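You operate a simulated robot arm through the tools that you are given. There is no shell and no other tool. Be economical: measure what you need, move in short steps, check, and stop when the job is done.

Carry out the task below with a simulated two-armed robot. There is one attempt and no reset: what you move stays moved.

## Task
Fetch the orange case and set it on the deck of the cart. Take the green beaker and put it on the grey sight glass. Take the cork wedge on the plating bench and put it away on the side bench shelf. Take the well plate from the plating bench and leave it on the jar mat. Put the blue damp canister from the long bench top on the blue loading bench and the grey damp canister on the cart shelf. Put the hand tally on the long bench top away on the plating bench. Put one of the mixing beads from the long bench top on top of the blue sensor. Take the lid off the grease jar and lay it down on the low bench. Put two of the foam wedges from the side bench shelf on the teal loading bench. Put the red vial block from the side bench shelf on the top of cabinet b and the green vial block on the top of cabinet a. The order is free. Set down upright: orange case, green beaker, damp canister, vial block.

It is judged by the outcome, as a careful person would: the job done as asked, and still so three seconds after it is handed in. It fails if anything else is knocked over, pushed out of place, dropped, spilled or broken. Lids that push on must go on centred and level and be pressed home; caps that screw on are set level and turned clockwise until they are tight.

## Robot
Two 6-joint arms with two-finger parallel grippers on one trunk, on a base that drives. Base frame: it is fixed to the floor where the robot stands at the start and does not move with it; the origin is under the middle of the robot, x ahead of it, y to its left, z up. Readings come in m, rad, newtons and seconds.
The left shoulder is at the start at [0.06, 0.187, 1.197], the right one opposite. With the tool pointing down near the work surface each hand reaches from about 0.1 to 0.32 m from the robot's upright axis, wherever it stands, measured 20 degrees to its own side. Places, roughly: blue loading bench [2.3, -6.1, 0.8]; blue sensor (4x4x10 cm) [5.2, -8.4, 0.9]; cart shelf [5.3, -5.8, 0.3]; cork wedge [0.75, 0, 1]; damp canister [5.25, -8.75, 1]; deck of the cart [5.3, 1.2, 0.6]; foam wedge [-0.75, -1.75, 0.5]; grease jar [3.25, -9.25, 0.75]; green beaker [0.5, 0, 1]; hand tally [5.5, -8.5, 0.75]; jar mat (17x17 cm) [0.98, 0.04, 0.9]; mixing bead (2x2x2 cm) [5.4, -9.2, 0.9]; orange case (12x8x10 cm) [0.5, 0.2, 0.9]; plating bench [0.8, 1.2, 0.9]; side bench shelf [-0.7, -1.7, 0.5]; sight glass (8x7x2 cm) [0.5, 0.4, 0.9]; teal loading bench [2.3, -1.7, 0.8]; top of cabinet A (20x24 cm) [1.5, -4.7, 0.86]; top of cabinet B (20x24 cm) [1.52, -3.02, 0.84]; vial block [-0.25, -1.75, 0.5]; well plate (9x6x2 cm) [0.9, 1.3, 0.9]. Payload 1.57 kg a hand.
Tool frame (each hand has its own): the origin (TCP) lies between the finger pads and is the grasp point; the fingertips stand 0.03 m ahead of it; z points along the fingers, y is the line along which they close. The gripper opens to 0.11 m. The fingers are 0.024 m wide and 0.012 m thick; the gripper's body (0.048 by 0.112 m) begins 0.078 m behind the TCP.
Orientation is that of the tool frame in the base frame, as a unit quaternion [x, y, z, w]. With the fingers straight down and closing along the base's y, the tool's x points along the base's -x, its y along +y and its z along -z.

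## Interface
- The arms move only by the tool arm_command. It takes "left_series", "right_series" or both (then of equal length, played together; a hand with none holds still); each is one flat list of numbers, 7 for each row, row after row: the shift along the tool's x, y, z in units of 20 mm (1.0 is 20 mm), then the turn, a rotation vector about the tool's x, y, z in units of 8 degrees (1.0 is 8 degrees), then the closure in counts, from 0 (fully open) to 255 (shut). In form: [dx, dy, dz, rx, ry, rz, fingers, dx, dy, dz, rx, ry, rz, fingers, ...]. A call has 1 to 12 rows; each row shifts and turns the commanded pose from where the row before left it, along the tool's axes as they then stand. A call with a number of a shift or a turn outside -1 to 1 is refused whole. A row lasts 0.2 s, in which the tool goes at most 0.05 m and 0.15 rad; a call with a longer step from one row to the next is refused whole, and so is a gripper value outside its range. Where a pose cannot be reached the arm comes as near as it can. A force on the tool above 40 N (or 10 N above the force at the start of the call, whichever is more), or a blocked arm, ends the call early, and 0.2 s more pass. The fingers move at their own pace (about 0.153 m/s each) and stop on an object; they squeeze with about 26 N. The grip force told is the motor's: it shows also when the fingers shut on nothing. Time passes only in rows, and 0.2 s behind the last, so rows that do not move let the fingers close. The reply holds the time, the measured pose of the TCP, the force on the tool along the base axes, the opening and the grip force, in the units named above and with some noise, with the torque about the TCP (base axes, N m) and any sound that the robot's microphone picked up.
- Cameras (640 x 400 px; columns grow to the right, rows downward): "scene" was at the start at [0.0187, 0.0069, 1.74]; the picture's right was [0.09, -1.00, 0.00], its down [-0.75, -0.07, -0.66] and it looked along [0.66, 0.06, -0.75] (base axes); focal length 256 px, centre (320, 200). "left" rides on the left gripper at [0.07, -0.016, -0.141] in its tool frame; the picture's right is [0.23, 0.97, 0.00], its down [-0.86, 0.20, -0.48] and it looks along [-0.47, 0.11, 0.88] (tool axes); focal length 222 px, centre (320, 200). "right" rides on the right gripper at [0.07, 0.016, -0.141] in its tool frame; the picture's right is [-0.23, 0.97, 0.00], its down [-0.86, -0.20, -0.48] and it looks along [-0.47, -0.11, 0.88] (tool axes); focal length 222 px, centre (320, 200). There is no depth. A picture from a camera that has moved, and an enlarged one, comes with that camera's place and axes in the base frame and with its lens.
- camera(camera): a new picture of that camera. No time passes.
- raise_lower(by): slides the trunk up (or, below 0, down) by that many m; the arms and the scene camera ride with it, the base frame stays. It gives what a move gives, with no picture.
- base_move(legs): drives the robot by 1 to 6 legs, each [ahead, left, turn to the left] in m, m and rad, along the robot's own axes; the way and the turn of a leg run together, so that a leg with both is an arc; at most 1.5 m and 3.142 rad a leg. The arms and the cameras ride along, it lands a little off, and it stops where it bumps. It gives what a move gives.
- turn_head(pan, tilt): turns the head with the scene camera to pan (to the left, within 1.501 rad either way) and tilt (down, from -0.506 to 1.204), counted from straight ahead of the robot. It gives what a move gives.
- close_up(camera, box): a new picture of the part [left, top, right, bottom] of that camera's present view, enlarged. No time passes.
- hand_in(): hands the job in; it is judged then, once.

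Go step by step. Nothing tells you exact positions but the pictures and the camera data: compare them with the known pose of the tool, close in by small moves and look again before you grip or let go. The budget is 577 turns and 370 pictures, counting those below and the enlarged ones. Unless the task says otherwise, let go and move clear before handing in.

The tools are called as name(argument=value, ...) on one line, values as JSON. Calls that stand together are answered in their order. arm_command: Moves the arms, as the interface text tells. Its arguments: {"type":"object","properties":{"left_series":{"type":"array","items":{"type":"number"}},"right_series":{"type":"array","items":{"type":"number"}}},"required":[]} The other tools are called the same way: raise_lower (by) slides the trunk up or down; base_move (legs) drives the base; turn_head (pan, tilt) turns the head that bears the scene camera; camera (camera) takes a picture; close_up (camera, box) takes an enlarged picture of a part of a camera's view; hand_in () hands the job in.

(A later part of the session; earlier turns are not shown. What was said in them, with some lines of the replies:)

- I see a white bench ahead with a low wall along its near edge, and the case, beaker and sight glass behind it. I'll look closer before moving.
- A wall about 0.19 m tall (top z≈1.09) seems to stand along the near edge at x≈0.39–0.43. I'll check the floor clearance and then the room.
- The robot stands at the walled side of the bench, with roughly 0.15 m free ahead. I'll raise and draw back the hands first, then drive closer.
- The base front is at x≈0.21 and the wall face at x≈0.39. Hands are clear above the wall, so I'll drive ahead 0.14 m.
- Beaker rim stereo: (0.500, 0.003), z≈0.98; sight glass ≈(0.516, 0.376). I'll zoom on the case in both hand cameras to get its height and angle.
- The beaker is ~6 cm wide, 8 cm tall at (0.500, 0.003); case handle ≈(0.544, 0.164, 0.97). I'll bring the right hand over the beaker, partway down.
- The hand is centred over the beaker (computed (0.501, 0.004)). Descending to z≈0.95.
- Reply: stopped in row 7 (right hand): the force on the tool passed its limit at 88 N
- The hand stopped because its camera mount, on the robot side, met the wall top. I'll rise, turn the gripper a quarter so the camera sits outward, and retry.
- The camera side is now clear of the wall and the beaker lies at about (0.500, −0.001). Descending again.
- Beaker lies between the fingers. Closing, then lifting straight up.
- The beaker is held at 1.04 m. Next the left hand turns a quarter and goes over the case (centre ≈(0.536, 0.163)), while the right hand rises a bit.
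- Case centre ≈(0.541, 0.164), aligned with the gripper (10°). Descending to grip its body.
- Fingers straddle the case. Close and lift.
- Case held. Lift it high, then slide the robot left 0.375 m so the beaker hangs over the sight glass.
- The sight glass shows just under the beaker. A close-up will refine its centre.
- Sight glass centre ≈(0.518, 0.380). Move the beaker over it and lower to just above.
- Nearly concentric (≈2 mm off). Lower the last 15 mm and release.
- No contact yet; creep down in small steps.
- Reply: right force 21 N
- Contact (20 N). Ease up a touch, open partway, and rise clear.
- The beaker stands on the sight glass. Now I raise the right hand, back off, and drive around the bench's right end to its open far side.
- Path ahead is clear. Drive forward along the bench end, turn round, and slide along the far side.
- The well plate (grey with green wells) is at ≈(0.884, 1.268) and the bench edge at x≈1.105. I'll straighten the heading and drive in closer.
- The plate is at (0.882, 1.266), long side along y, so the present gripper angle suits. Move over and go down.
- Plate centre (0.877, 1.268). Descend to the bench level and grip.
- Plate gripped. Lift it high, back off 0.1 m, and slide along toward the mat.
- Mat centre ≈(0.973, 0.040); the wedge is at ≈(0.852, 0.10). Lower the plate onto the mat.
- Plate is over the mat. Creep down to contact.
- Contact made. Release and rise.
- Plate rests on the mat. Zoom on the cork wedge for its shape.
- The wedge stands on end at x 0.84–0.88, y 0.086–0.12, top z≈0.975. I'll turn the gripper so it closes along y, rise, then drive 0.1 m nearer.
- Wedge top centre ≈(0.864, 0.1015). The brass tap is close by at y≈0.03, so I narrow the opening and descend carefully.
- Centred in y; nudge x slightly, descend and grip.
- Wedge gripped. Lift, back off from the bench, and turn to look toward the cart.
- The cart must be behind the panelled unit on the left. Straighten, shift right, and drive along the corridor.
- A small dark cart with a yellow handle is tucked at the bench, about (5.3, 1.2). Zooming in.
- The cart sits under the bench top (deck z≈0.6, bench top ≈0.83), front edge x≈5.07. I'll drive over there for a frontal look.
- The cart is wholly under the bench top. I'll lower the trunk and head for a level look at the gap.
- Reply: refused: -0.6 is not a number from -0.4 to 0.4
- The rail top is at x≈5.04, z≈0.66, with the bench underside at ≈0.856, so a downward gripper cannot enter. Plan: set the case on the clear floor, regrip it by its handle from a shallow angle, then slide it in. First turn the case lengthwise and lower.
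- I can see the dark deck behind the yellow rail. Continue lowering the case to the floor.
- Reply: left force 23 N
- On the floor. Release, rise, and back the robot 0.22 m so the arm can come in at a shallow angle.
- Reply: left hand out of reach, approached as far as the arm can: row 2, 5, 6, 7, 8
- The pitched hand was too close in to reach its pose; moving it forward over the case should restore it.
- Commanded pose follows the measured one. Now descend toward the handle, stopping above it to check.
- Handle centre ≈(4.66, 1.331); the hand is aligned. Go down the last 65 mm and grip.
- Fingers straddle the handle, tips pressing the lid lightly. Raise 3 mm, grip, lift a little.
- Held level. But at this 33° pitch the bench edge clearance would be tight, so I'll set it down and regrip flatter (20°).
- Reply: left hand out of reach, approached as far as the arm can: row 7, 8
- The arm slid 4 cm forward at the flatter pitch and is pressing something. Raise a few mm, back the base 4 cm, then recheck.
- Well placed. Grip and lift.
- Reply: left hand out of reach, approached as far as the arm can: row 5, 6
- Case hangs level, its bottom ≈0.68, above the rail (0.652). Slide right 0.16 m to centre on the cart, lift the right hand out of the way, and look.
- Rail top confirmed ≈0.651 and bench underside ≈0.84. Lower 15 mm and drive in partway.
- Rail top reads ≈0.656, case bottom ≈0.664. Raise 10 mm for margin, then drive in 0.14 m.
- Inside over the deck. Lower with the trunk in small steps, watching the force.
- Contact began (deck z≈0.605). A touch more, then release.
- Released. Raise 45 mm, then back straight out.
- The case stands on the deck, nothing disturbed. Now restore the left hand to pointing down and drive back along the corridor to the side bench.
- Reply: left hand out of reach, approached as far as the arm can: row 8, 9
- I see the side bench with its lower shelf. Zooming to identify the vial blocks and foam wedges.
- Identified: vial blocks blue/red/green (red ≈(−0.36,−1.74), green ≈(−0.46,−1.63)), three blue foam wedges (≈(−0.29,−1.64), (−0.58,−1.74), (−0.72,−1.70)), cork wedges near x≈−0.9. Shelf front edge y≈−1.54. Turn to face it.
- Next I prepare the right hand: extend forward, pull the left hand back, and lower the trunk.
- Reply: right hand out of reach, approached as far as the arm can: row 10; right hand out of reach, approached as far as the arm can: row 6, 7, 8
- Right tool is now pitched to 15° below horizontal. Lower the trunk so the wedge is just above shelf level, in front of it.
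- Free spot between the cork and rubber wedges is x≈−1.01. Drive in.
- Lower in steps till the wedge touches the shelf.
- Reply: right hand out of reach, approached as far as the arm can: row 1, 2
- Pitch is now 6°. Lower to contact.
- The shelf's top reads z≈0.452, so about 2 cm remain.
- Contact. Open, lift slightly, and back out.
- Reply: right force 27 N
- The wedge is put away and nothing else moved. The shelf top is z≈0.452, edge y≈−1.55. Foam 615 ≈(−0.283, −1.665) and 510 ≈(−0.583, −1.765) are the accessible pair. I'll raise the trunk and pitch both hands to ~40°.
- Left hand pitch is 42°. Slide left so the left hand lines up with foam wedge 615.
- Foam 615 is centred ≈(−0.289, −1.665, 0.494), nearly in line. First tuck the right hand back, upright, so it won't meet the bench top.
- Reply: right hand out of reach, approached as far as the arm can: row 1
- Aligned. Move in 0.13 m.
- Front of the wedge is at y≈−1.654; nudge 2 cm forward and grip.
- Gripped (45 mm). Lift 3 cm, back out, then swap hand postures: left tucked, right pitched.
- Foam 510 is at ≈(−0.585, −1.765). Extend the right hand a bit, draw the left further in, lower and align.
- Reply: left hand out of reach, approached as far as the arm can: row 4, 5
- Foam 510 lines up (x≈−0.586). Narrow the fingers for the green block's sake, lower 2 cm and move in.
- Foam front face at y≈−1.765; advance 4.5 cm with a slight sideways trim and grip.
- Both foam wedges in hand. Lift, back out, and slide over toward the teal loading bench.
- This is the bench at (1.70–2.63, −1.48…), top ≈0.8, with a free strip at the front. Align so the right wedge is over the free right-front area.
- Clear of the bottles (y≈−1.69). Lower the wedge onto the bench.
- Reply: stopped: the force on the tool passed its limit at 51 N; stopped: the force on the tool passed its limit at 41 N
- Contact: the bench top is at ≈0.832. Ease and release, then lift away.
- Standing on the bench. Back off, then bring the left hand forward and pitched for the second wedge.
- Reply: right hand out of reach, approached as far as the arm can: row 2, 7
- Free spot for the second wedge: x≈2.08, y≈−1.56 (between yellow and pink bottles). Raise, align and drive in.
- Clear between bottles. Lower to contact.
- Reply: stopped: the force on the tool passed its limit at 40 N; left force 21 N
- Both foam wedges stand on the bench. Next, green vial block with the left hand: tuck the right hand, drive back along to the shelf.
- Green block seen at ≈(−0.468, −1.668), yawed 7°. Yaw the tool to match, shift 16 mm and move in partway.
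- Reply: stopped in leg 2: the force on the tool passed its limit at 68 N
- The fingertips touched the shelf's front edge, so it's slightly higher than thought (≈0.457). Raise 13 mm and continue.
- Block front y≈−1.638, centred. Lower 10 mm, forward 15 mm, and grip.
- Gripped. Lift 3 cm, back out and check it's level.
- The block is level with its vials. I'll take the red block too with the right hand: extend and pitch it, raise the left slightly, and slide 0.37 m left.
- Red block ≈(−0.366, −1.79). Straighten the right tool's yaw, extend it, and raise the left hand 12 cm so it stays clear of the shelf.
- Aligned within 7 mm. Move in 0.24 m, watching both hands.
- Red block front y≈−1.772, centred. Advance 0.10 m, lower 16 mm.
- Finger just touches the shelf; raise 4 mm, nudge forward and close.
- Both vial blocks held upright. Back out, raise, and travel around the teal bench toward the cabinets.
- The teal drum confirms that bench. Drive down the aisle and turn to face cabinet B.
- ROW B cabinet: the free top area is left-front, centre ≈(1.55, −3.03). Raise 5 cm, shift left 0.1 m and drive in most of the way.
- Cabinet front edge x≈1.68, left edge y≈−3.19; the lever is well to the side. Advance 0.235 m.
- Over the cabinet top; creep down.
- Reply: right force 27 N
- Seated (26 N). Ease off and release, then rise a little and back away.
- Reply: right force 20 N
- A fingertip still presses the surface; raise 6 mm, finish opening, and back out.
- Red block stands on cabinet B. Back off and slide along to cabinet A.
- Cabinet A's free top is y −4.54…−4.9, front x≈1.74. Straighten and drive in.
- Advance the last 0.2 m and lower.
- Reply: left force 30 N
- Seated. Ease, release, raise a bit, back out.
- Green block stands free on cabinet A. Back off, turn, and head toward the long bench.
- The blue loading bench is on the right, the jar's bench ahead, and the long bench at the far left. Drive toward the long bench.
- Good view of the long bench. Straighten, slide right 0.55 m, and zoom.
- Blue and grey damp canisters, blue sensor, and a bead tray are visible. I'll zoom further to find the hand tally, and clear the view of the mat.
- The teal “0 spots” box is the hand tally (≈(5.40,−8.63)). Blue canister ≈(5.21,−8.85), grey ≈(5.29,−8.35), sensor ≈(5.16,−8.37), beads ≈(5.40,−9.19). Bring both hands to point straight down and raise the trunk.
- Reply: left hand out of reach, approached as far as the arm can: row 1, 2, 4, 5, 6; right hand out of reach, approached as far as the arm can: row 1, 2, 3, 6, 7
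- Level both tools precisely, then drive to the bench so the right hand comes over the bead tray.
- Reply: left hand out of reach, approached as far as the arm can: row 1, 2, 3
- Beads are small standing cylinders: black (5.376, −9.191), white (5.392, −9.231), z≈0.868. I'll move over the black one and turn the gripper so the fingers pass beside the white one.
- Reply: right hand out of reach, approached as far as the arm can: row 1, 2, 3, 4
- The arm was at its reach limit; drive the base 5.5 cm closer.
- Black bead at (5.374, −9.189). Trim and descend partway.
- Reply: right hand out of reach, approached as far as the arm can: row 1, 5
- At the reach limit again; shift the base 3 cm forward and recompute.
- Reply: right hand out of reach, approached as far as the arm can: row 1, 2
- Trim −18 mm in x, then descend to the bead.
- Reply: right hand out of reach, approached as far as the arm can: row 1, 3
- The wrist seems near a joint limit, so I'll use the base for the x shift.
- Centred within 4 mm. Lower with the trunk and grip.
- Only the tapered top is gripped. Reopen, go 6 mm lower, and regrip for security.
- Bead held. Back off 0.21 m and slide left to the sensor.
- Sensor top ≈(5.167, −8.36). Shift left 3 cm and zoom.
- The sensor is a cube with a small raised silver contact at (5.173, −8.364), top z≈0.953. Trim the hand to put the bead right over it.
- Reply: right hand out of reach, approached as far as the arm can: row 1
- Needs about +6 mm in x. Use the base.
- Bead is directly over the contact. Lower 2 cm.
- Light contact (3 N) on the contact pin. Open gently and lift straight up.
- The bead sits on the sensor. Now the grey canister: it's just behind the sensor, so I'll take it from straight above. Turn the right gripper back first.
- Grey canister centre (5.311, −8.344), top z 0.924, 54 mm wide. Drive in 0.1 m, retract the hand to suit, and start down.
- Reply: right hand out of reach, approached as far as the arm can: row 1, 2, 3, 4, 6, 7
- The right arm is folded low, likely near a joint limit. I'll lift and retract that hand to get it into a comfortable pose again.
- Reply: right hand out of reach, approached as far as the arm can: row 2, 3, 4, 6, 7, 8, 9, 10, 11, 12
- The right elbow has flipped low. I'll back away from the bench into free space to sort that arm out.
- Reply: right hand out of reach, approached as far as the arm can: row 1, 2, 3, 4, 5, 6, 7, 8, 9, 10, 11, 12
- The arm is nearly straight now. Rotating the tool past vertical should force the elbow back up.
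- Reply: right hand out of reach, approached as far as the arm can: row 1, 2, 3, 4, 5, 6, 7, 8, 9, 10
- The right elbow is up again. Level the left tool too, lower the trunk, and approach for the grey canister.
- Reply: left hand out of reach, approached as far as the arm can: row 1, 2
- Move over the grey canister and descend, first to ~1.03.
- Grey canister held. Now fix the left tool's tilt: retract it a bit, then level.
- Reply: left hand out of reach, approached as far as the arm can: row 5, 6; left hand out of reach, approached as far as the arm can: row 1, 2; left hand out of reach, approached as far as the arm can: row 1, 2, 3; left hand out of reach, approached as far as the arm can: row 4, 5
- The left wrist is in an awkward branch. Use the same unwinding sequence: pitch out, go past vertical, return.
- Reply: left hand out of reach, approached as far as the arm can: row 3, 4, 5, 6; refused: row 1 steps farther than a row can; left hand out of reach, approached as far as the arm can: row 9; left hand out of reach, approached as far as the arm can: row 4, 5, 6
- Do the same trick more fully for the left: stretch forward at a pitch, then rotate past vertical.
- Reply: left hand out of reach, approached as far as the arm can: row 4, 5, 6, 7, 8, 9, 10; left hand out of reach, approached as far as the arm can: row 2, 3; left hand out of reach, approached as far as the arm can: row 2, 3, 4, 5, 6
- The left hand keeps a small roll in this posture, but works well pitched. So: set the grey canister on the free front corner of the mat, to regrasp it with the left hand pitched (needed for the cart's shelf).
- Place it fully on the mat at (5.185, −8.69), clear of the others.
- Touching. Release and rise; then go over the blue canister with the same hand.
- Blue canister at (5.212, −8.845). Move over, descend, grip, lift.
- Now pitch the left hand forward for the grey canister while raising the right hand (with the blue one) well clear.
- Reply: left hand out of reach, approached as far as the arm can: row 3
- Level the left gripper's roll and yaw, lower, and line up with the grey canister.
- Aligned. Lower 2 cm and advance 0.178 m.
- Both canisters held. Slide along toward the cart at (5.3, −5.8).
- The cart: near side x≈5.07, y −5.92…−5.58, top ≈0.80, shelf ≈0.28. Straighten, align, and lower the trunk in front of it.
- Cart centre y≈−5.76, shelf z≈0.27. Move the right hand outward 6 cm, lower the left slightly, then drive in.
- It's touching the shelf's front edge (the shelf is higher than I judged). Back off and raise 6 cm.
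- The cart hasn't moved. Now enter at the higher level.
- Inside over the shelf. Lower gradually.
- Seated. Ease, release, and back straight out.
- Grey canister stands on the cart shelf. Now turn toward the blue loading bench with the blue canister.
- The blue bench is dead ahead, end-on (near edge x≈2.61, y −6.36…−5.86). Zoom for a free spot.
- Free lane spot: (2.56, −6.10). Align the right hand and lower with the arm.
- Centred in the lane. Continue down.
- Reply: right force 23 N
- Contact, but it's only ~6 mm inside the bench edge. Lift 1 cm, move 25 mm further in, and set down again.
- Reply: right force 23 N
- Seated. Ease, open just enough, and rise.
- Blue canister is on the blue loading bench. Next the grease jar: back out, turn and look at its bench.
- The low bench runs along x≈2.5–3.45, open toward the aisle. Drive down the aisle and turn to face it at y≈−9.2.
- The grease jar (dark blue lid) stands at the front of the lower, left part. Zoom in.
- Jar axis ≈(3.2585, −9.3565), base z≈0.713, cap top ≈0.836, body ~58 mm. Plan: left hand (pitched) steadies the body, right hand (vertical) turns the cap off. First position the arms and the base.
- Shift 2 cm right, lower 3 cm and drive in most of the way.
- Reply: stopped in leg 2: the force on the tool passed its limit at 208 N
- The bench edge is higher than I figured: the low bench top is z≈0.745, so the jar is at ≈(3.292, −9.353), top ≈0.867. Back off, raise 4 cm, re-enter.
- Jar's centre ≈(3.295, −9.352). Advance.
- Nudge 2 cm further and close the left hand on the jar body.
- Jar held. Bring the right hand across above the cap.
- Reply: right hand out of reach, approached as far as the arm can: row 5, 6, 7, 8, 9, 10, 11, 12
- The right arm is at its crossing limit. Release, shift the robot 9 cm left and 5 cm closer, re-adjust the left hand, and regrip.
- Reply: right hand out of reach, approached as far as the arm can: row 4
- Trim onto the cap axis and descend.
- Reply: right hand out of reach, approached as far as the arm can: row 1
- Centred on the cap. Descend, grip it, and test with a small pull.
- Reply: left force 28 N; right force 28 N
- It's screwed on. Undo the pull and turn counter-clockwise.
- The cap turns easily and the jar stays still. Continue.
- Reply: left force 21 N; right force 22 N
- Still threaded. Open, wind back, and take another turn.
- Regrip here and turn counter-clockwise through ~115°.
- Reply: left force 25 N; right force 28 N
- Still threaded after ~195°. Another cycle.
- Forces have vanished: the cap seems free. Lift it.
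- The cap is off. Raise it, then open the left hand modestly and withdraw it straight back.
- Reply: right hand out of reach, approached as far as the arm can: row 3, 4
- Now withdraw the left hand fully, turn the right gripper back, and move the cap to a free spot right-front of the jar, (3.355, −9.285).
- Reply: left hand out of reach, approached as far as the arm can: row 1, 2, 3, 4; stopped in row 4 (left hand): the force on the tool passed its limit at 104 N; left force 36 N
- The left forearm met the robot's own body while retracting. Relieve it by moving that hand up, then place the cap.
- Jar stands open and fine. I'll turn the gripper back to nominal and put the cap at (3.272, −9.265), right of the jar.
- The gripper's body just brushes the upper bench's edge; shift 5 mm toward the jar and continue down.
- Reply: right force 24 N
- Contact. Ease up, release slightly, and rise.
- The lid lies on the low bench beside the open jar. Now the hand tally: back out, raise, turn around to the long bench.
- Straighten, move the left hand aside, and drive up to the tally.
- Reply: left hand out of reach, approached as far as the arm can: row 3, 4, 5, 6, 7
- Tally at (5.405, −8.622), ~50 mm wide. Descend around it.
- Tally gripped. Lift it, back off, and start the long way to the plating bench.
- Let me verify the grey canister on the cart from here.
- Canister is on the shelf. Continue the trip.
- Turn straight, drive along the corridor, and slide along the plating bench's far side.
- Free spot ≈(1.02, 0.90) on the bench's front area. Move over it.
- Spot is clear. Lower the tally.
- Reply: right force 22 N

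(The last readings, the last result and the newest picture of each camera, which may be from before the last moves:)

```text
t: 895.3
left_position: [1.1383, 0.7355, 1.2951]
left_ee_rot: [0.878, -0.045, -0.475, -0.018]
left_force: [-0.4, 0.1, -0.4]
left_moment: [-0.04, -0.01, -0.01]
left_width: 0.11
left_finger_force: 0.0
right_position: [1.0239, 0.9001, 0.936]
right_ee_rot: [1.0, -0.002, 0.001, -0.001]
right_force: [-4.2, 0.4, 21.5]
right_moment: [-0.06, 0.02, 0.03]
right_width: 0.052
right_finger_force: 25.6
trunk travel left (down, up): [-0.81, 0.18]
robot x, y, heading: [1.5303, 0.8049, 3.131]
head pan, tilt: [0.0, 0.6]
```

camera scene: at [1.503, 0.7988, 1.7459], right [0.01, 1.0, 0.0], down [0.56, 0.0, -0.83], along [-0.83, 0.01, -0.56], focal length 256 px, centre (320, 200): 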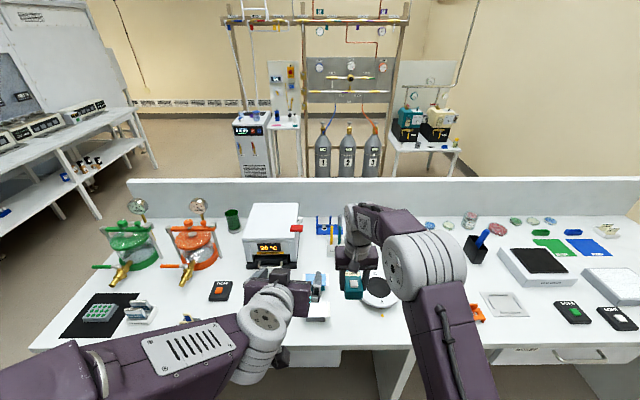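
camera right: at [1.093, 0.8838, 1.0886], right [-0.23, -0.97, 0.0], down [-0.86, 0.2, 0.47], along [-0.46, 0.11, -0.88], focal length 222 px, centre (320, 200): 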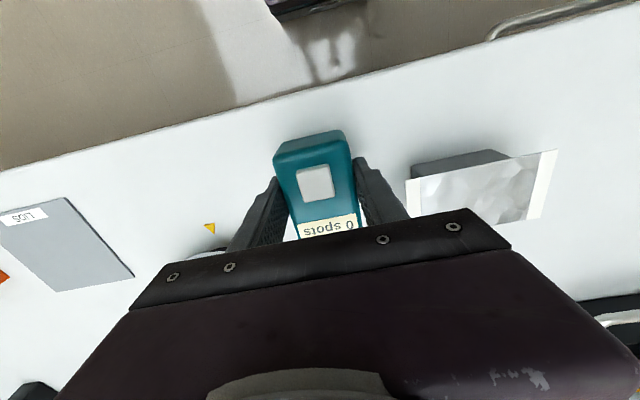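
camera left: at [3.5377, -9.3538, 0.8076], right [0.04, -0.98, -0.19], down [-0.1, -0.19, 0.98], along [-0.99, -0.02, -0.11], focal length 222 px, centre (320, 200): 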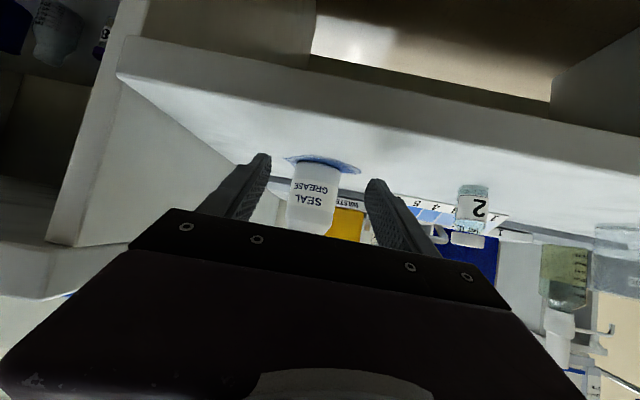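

Seated. Ease, release, and rise clear.

arm_command(right_series=[0, 0, -0.1, 0, 0, 0, 255, 0, 0, 0, 0, 0, 0, 95, 0, 0, 0, 0, 0, 0, 95, 0, 0, -0.5, 0, 0, 0, 95, 0, 0, -1, 0, 0, 0, 95, 0, 0, -1, 0, 0, 0, 95, 0, 0, -1, 0, 0, 0, 95, 0, 0, -1, 0, 0, 0, 95, 0, 0, -1, 0, 0, 0, 95, 0, 0, -1, 0, 0, 0, 95, 0, 0, -1, 0, 0, 0, 95, 0, 0, -1, 0, 0, 0, 95])

base_move(legs=[[-0.25, 0, 0]])

camera(camera="scene")

close_up(camera="scene", box=[60, 180, 260, 310])

```text
t: 897.9
left_position: [1.1368, 0.7358, 1.2936]
left_ee_rot: [0.879, -0.044, -0.474, -0.017]
left_force: [-0.4, 0.3, 1.0]
left_moment: [-0.03, -0.01, -0.02]
left_width: 0.1098
left_finger_force: 0.0
right_position: [1.0233, 0.8981, 1.1065]
right_ee_rot: [1.0, -0.002, 0.003, -0.001]
right_force: [0.5, 0.6, 0.4]
right_moment: [0.03, 0.06, 0.0]
right_width: 0.069
right_finger_force: 0.0
trunk travel left (down, up): [-0.81, 0.18]
robot x, y, heading: [1.5285, 0.7985, 3.131]
head pan, tilt: [0.0, 0.6]
```

```text
t: 899.7
left_position: [1.3903, 0.7345, 1.2926]
left_ee_rot: [0.88, -0.043, -0.474, -0.017]
left_force: [-0.8, -0.8, 0.0]
left_moment: [-0.03, 0.01, 0.01]
left_width: 0.1099
left_finger_force: 0.2
right_position: [1.276, 0.8955, 1.1035]
right_ee_rot: [1.0, -0.002, 0.004, -0.001]
right_force: [-0.1, -0.4, 0.2]
right_moment: [0.03, -0.04, 0.0]
right_width: 0.0691
right_finger_force: 0.0
trunk travel left (down, up): [-0.81, 0.18]
robot x, y, heading: [1.782, 0.7991, 3.132]
head pan, tilt: [0.0, 0.6]
```

```text
70 pictures are left
camera scene: at [1.7532, 0.7974, 1.7458], right [0.01, 1.0, 0.0], down [0.57, 0.0, -0.82], along [-0.82, 0.01, -0.57], focal length 256 px, centre (320, 200)
```

scene: 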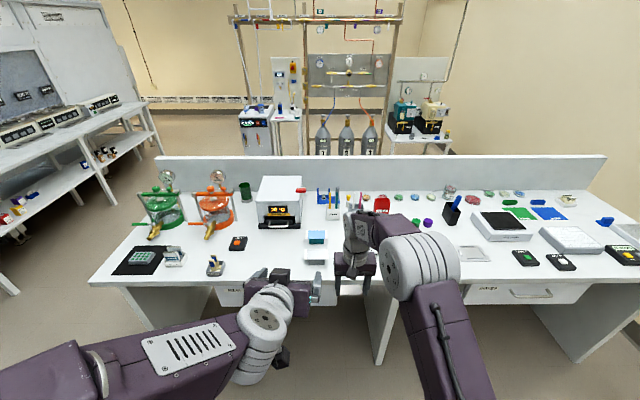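

```text
3.08 times, centred on (160, 245) of scene
camera zoom: at [1.7532, 0.7974, 1.7458], right [0.01, 1.0, 0.0], down [0.57, 0.0, -0.82], along [-0.82, 0.01, -0.57], focal length 788 px, centre (812, 62)
```

zoom: 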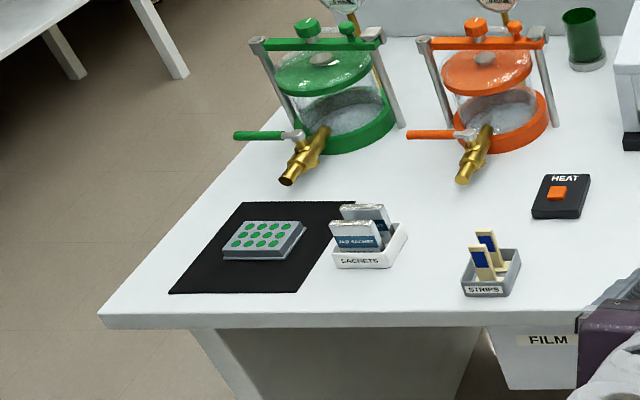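

camera(camera="right")

close_up(camera="scene", box=[20, 110, 160, 210])

```text
68 pictures are left
camera right: at [1.3458, 0.8787, 1.2459], right [-0.23, -0.97, 0.0], down [-0.86, 0.2, 0.47], along [-0.46, 0.11, -0.88], focal length 222 px, centre (320, 200)
```

right: 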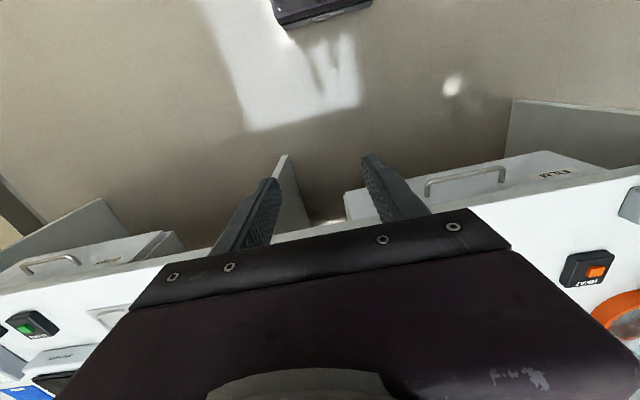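

```text
4.00 times, centred on (90, 160) of scene
camera zoom: at [1.7532, 0.7974, 1.7458], right [0.01, 1.0, 0.0], down [0.57, 0.0, -0.82], along [-0.82, 0.01, -0.57], focal length 1024 px, centre (1240, 360)
```

zoom: 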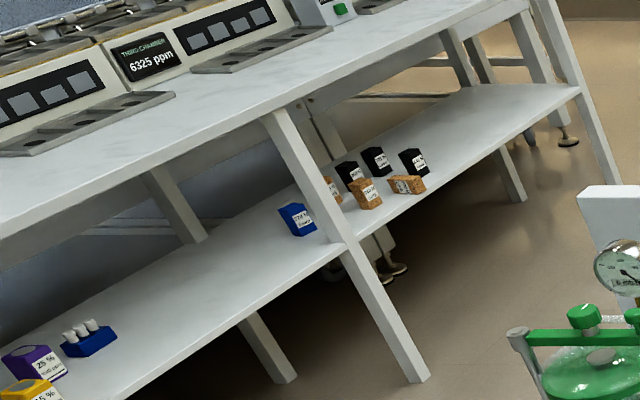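

base_move(legs=[[0, -0.35, 0]])

close_up(camera="scene", box=[150, 180, 400, 320])

```text
t: 902.0
left_position: [1.3945, 1.0772, 1.2932]
left_ee_rot: [0.879, -0.043, -0.475, -0.018]
left_force: [-0.2, -0.1, 0.3]
left_moment: [0.02, 0.02, -0.01]
left_width: 0.1098
left_finger_force: 0.1
right_position: [1.2802, 1.2396, 1.1054]
right_ee_rot: [1.0, 0.0, 0.003, -0.001]
right_force: [-0.3, 0.0, 0.3]
right_moment: [-0.01, 0.03, -0.01]
right_width: 0.0692
right_finger_force: 0.1
trunk travel left (down, up): [-0.81, 0.18]
robot x, y, heading: [1.7866, 1.1411, 3.137]
head pan, tilt: [0.0, 0.6]
```

```text
2.56 times, centred on (275, 250) of scene
camera zoom: at [1.758, 1.14, 1.7459], right [0.01, 1.0, 0.0], down [0.56, 0.0, -0.83], along [-0.82, 0.01, -0.56], focal length 656 px, centre (435, 72)
```

zoom: 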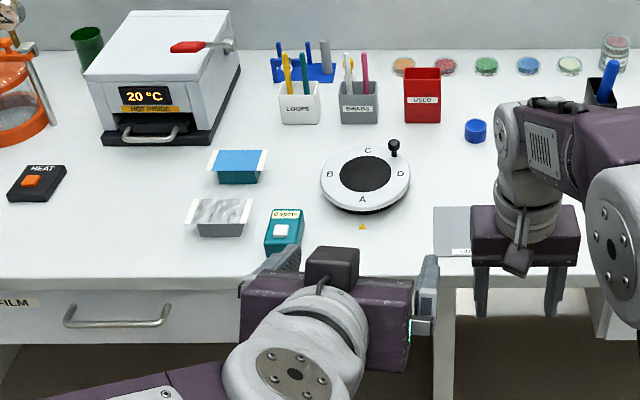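

Tally stands on the plating bench and the hands are clear, so everything asked is in place. Handing in.

hand_in()

```text
The job is handed in.
```

I finished every item on the list and handed the job in, with both hands empty and clear of everything.

- **Orange case:** upright on the cart deck, which sits under a bench top. I set the case on the floor briefly to regrip it by its handle.
- **Green beaker:** upright on the grey sight glass.
- **Cork wedge:** lying on the side bench shelf, about a centimetre in from the front edge.
- **Well plate:** on the jar mat.
- **Damp canisters:** blue on the blue loading bench, grey on the cart shelf, both upright.
- **Hand tally:** on the plating bench.
- **Mixing bead:** the black one, on the small raised contact on top of the blue sensor.
- **Grease jar:** lid unscrewed and lying on the low bench beside the open jar, which stayed upright.
- **Foam wedges:** two (510 N and 615 N) on the teal loading bench.
- **Vial blocks:** red on cabinet B, green on cabinet A, both upright with their vials in.

There were some hard contacts with fixed furniture along the way: the wall along the plating bench, the side bench shelf edge and the low bench edge. The grey canister also nudged the cart's shelf edge. Nothing looked moved or disturbed afterwards.
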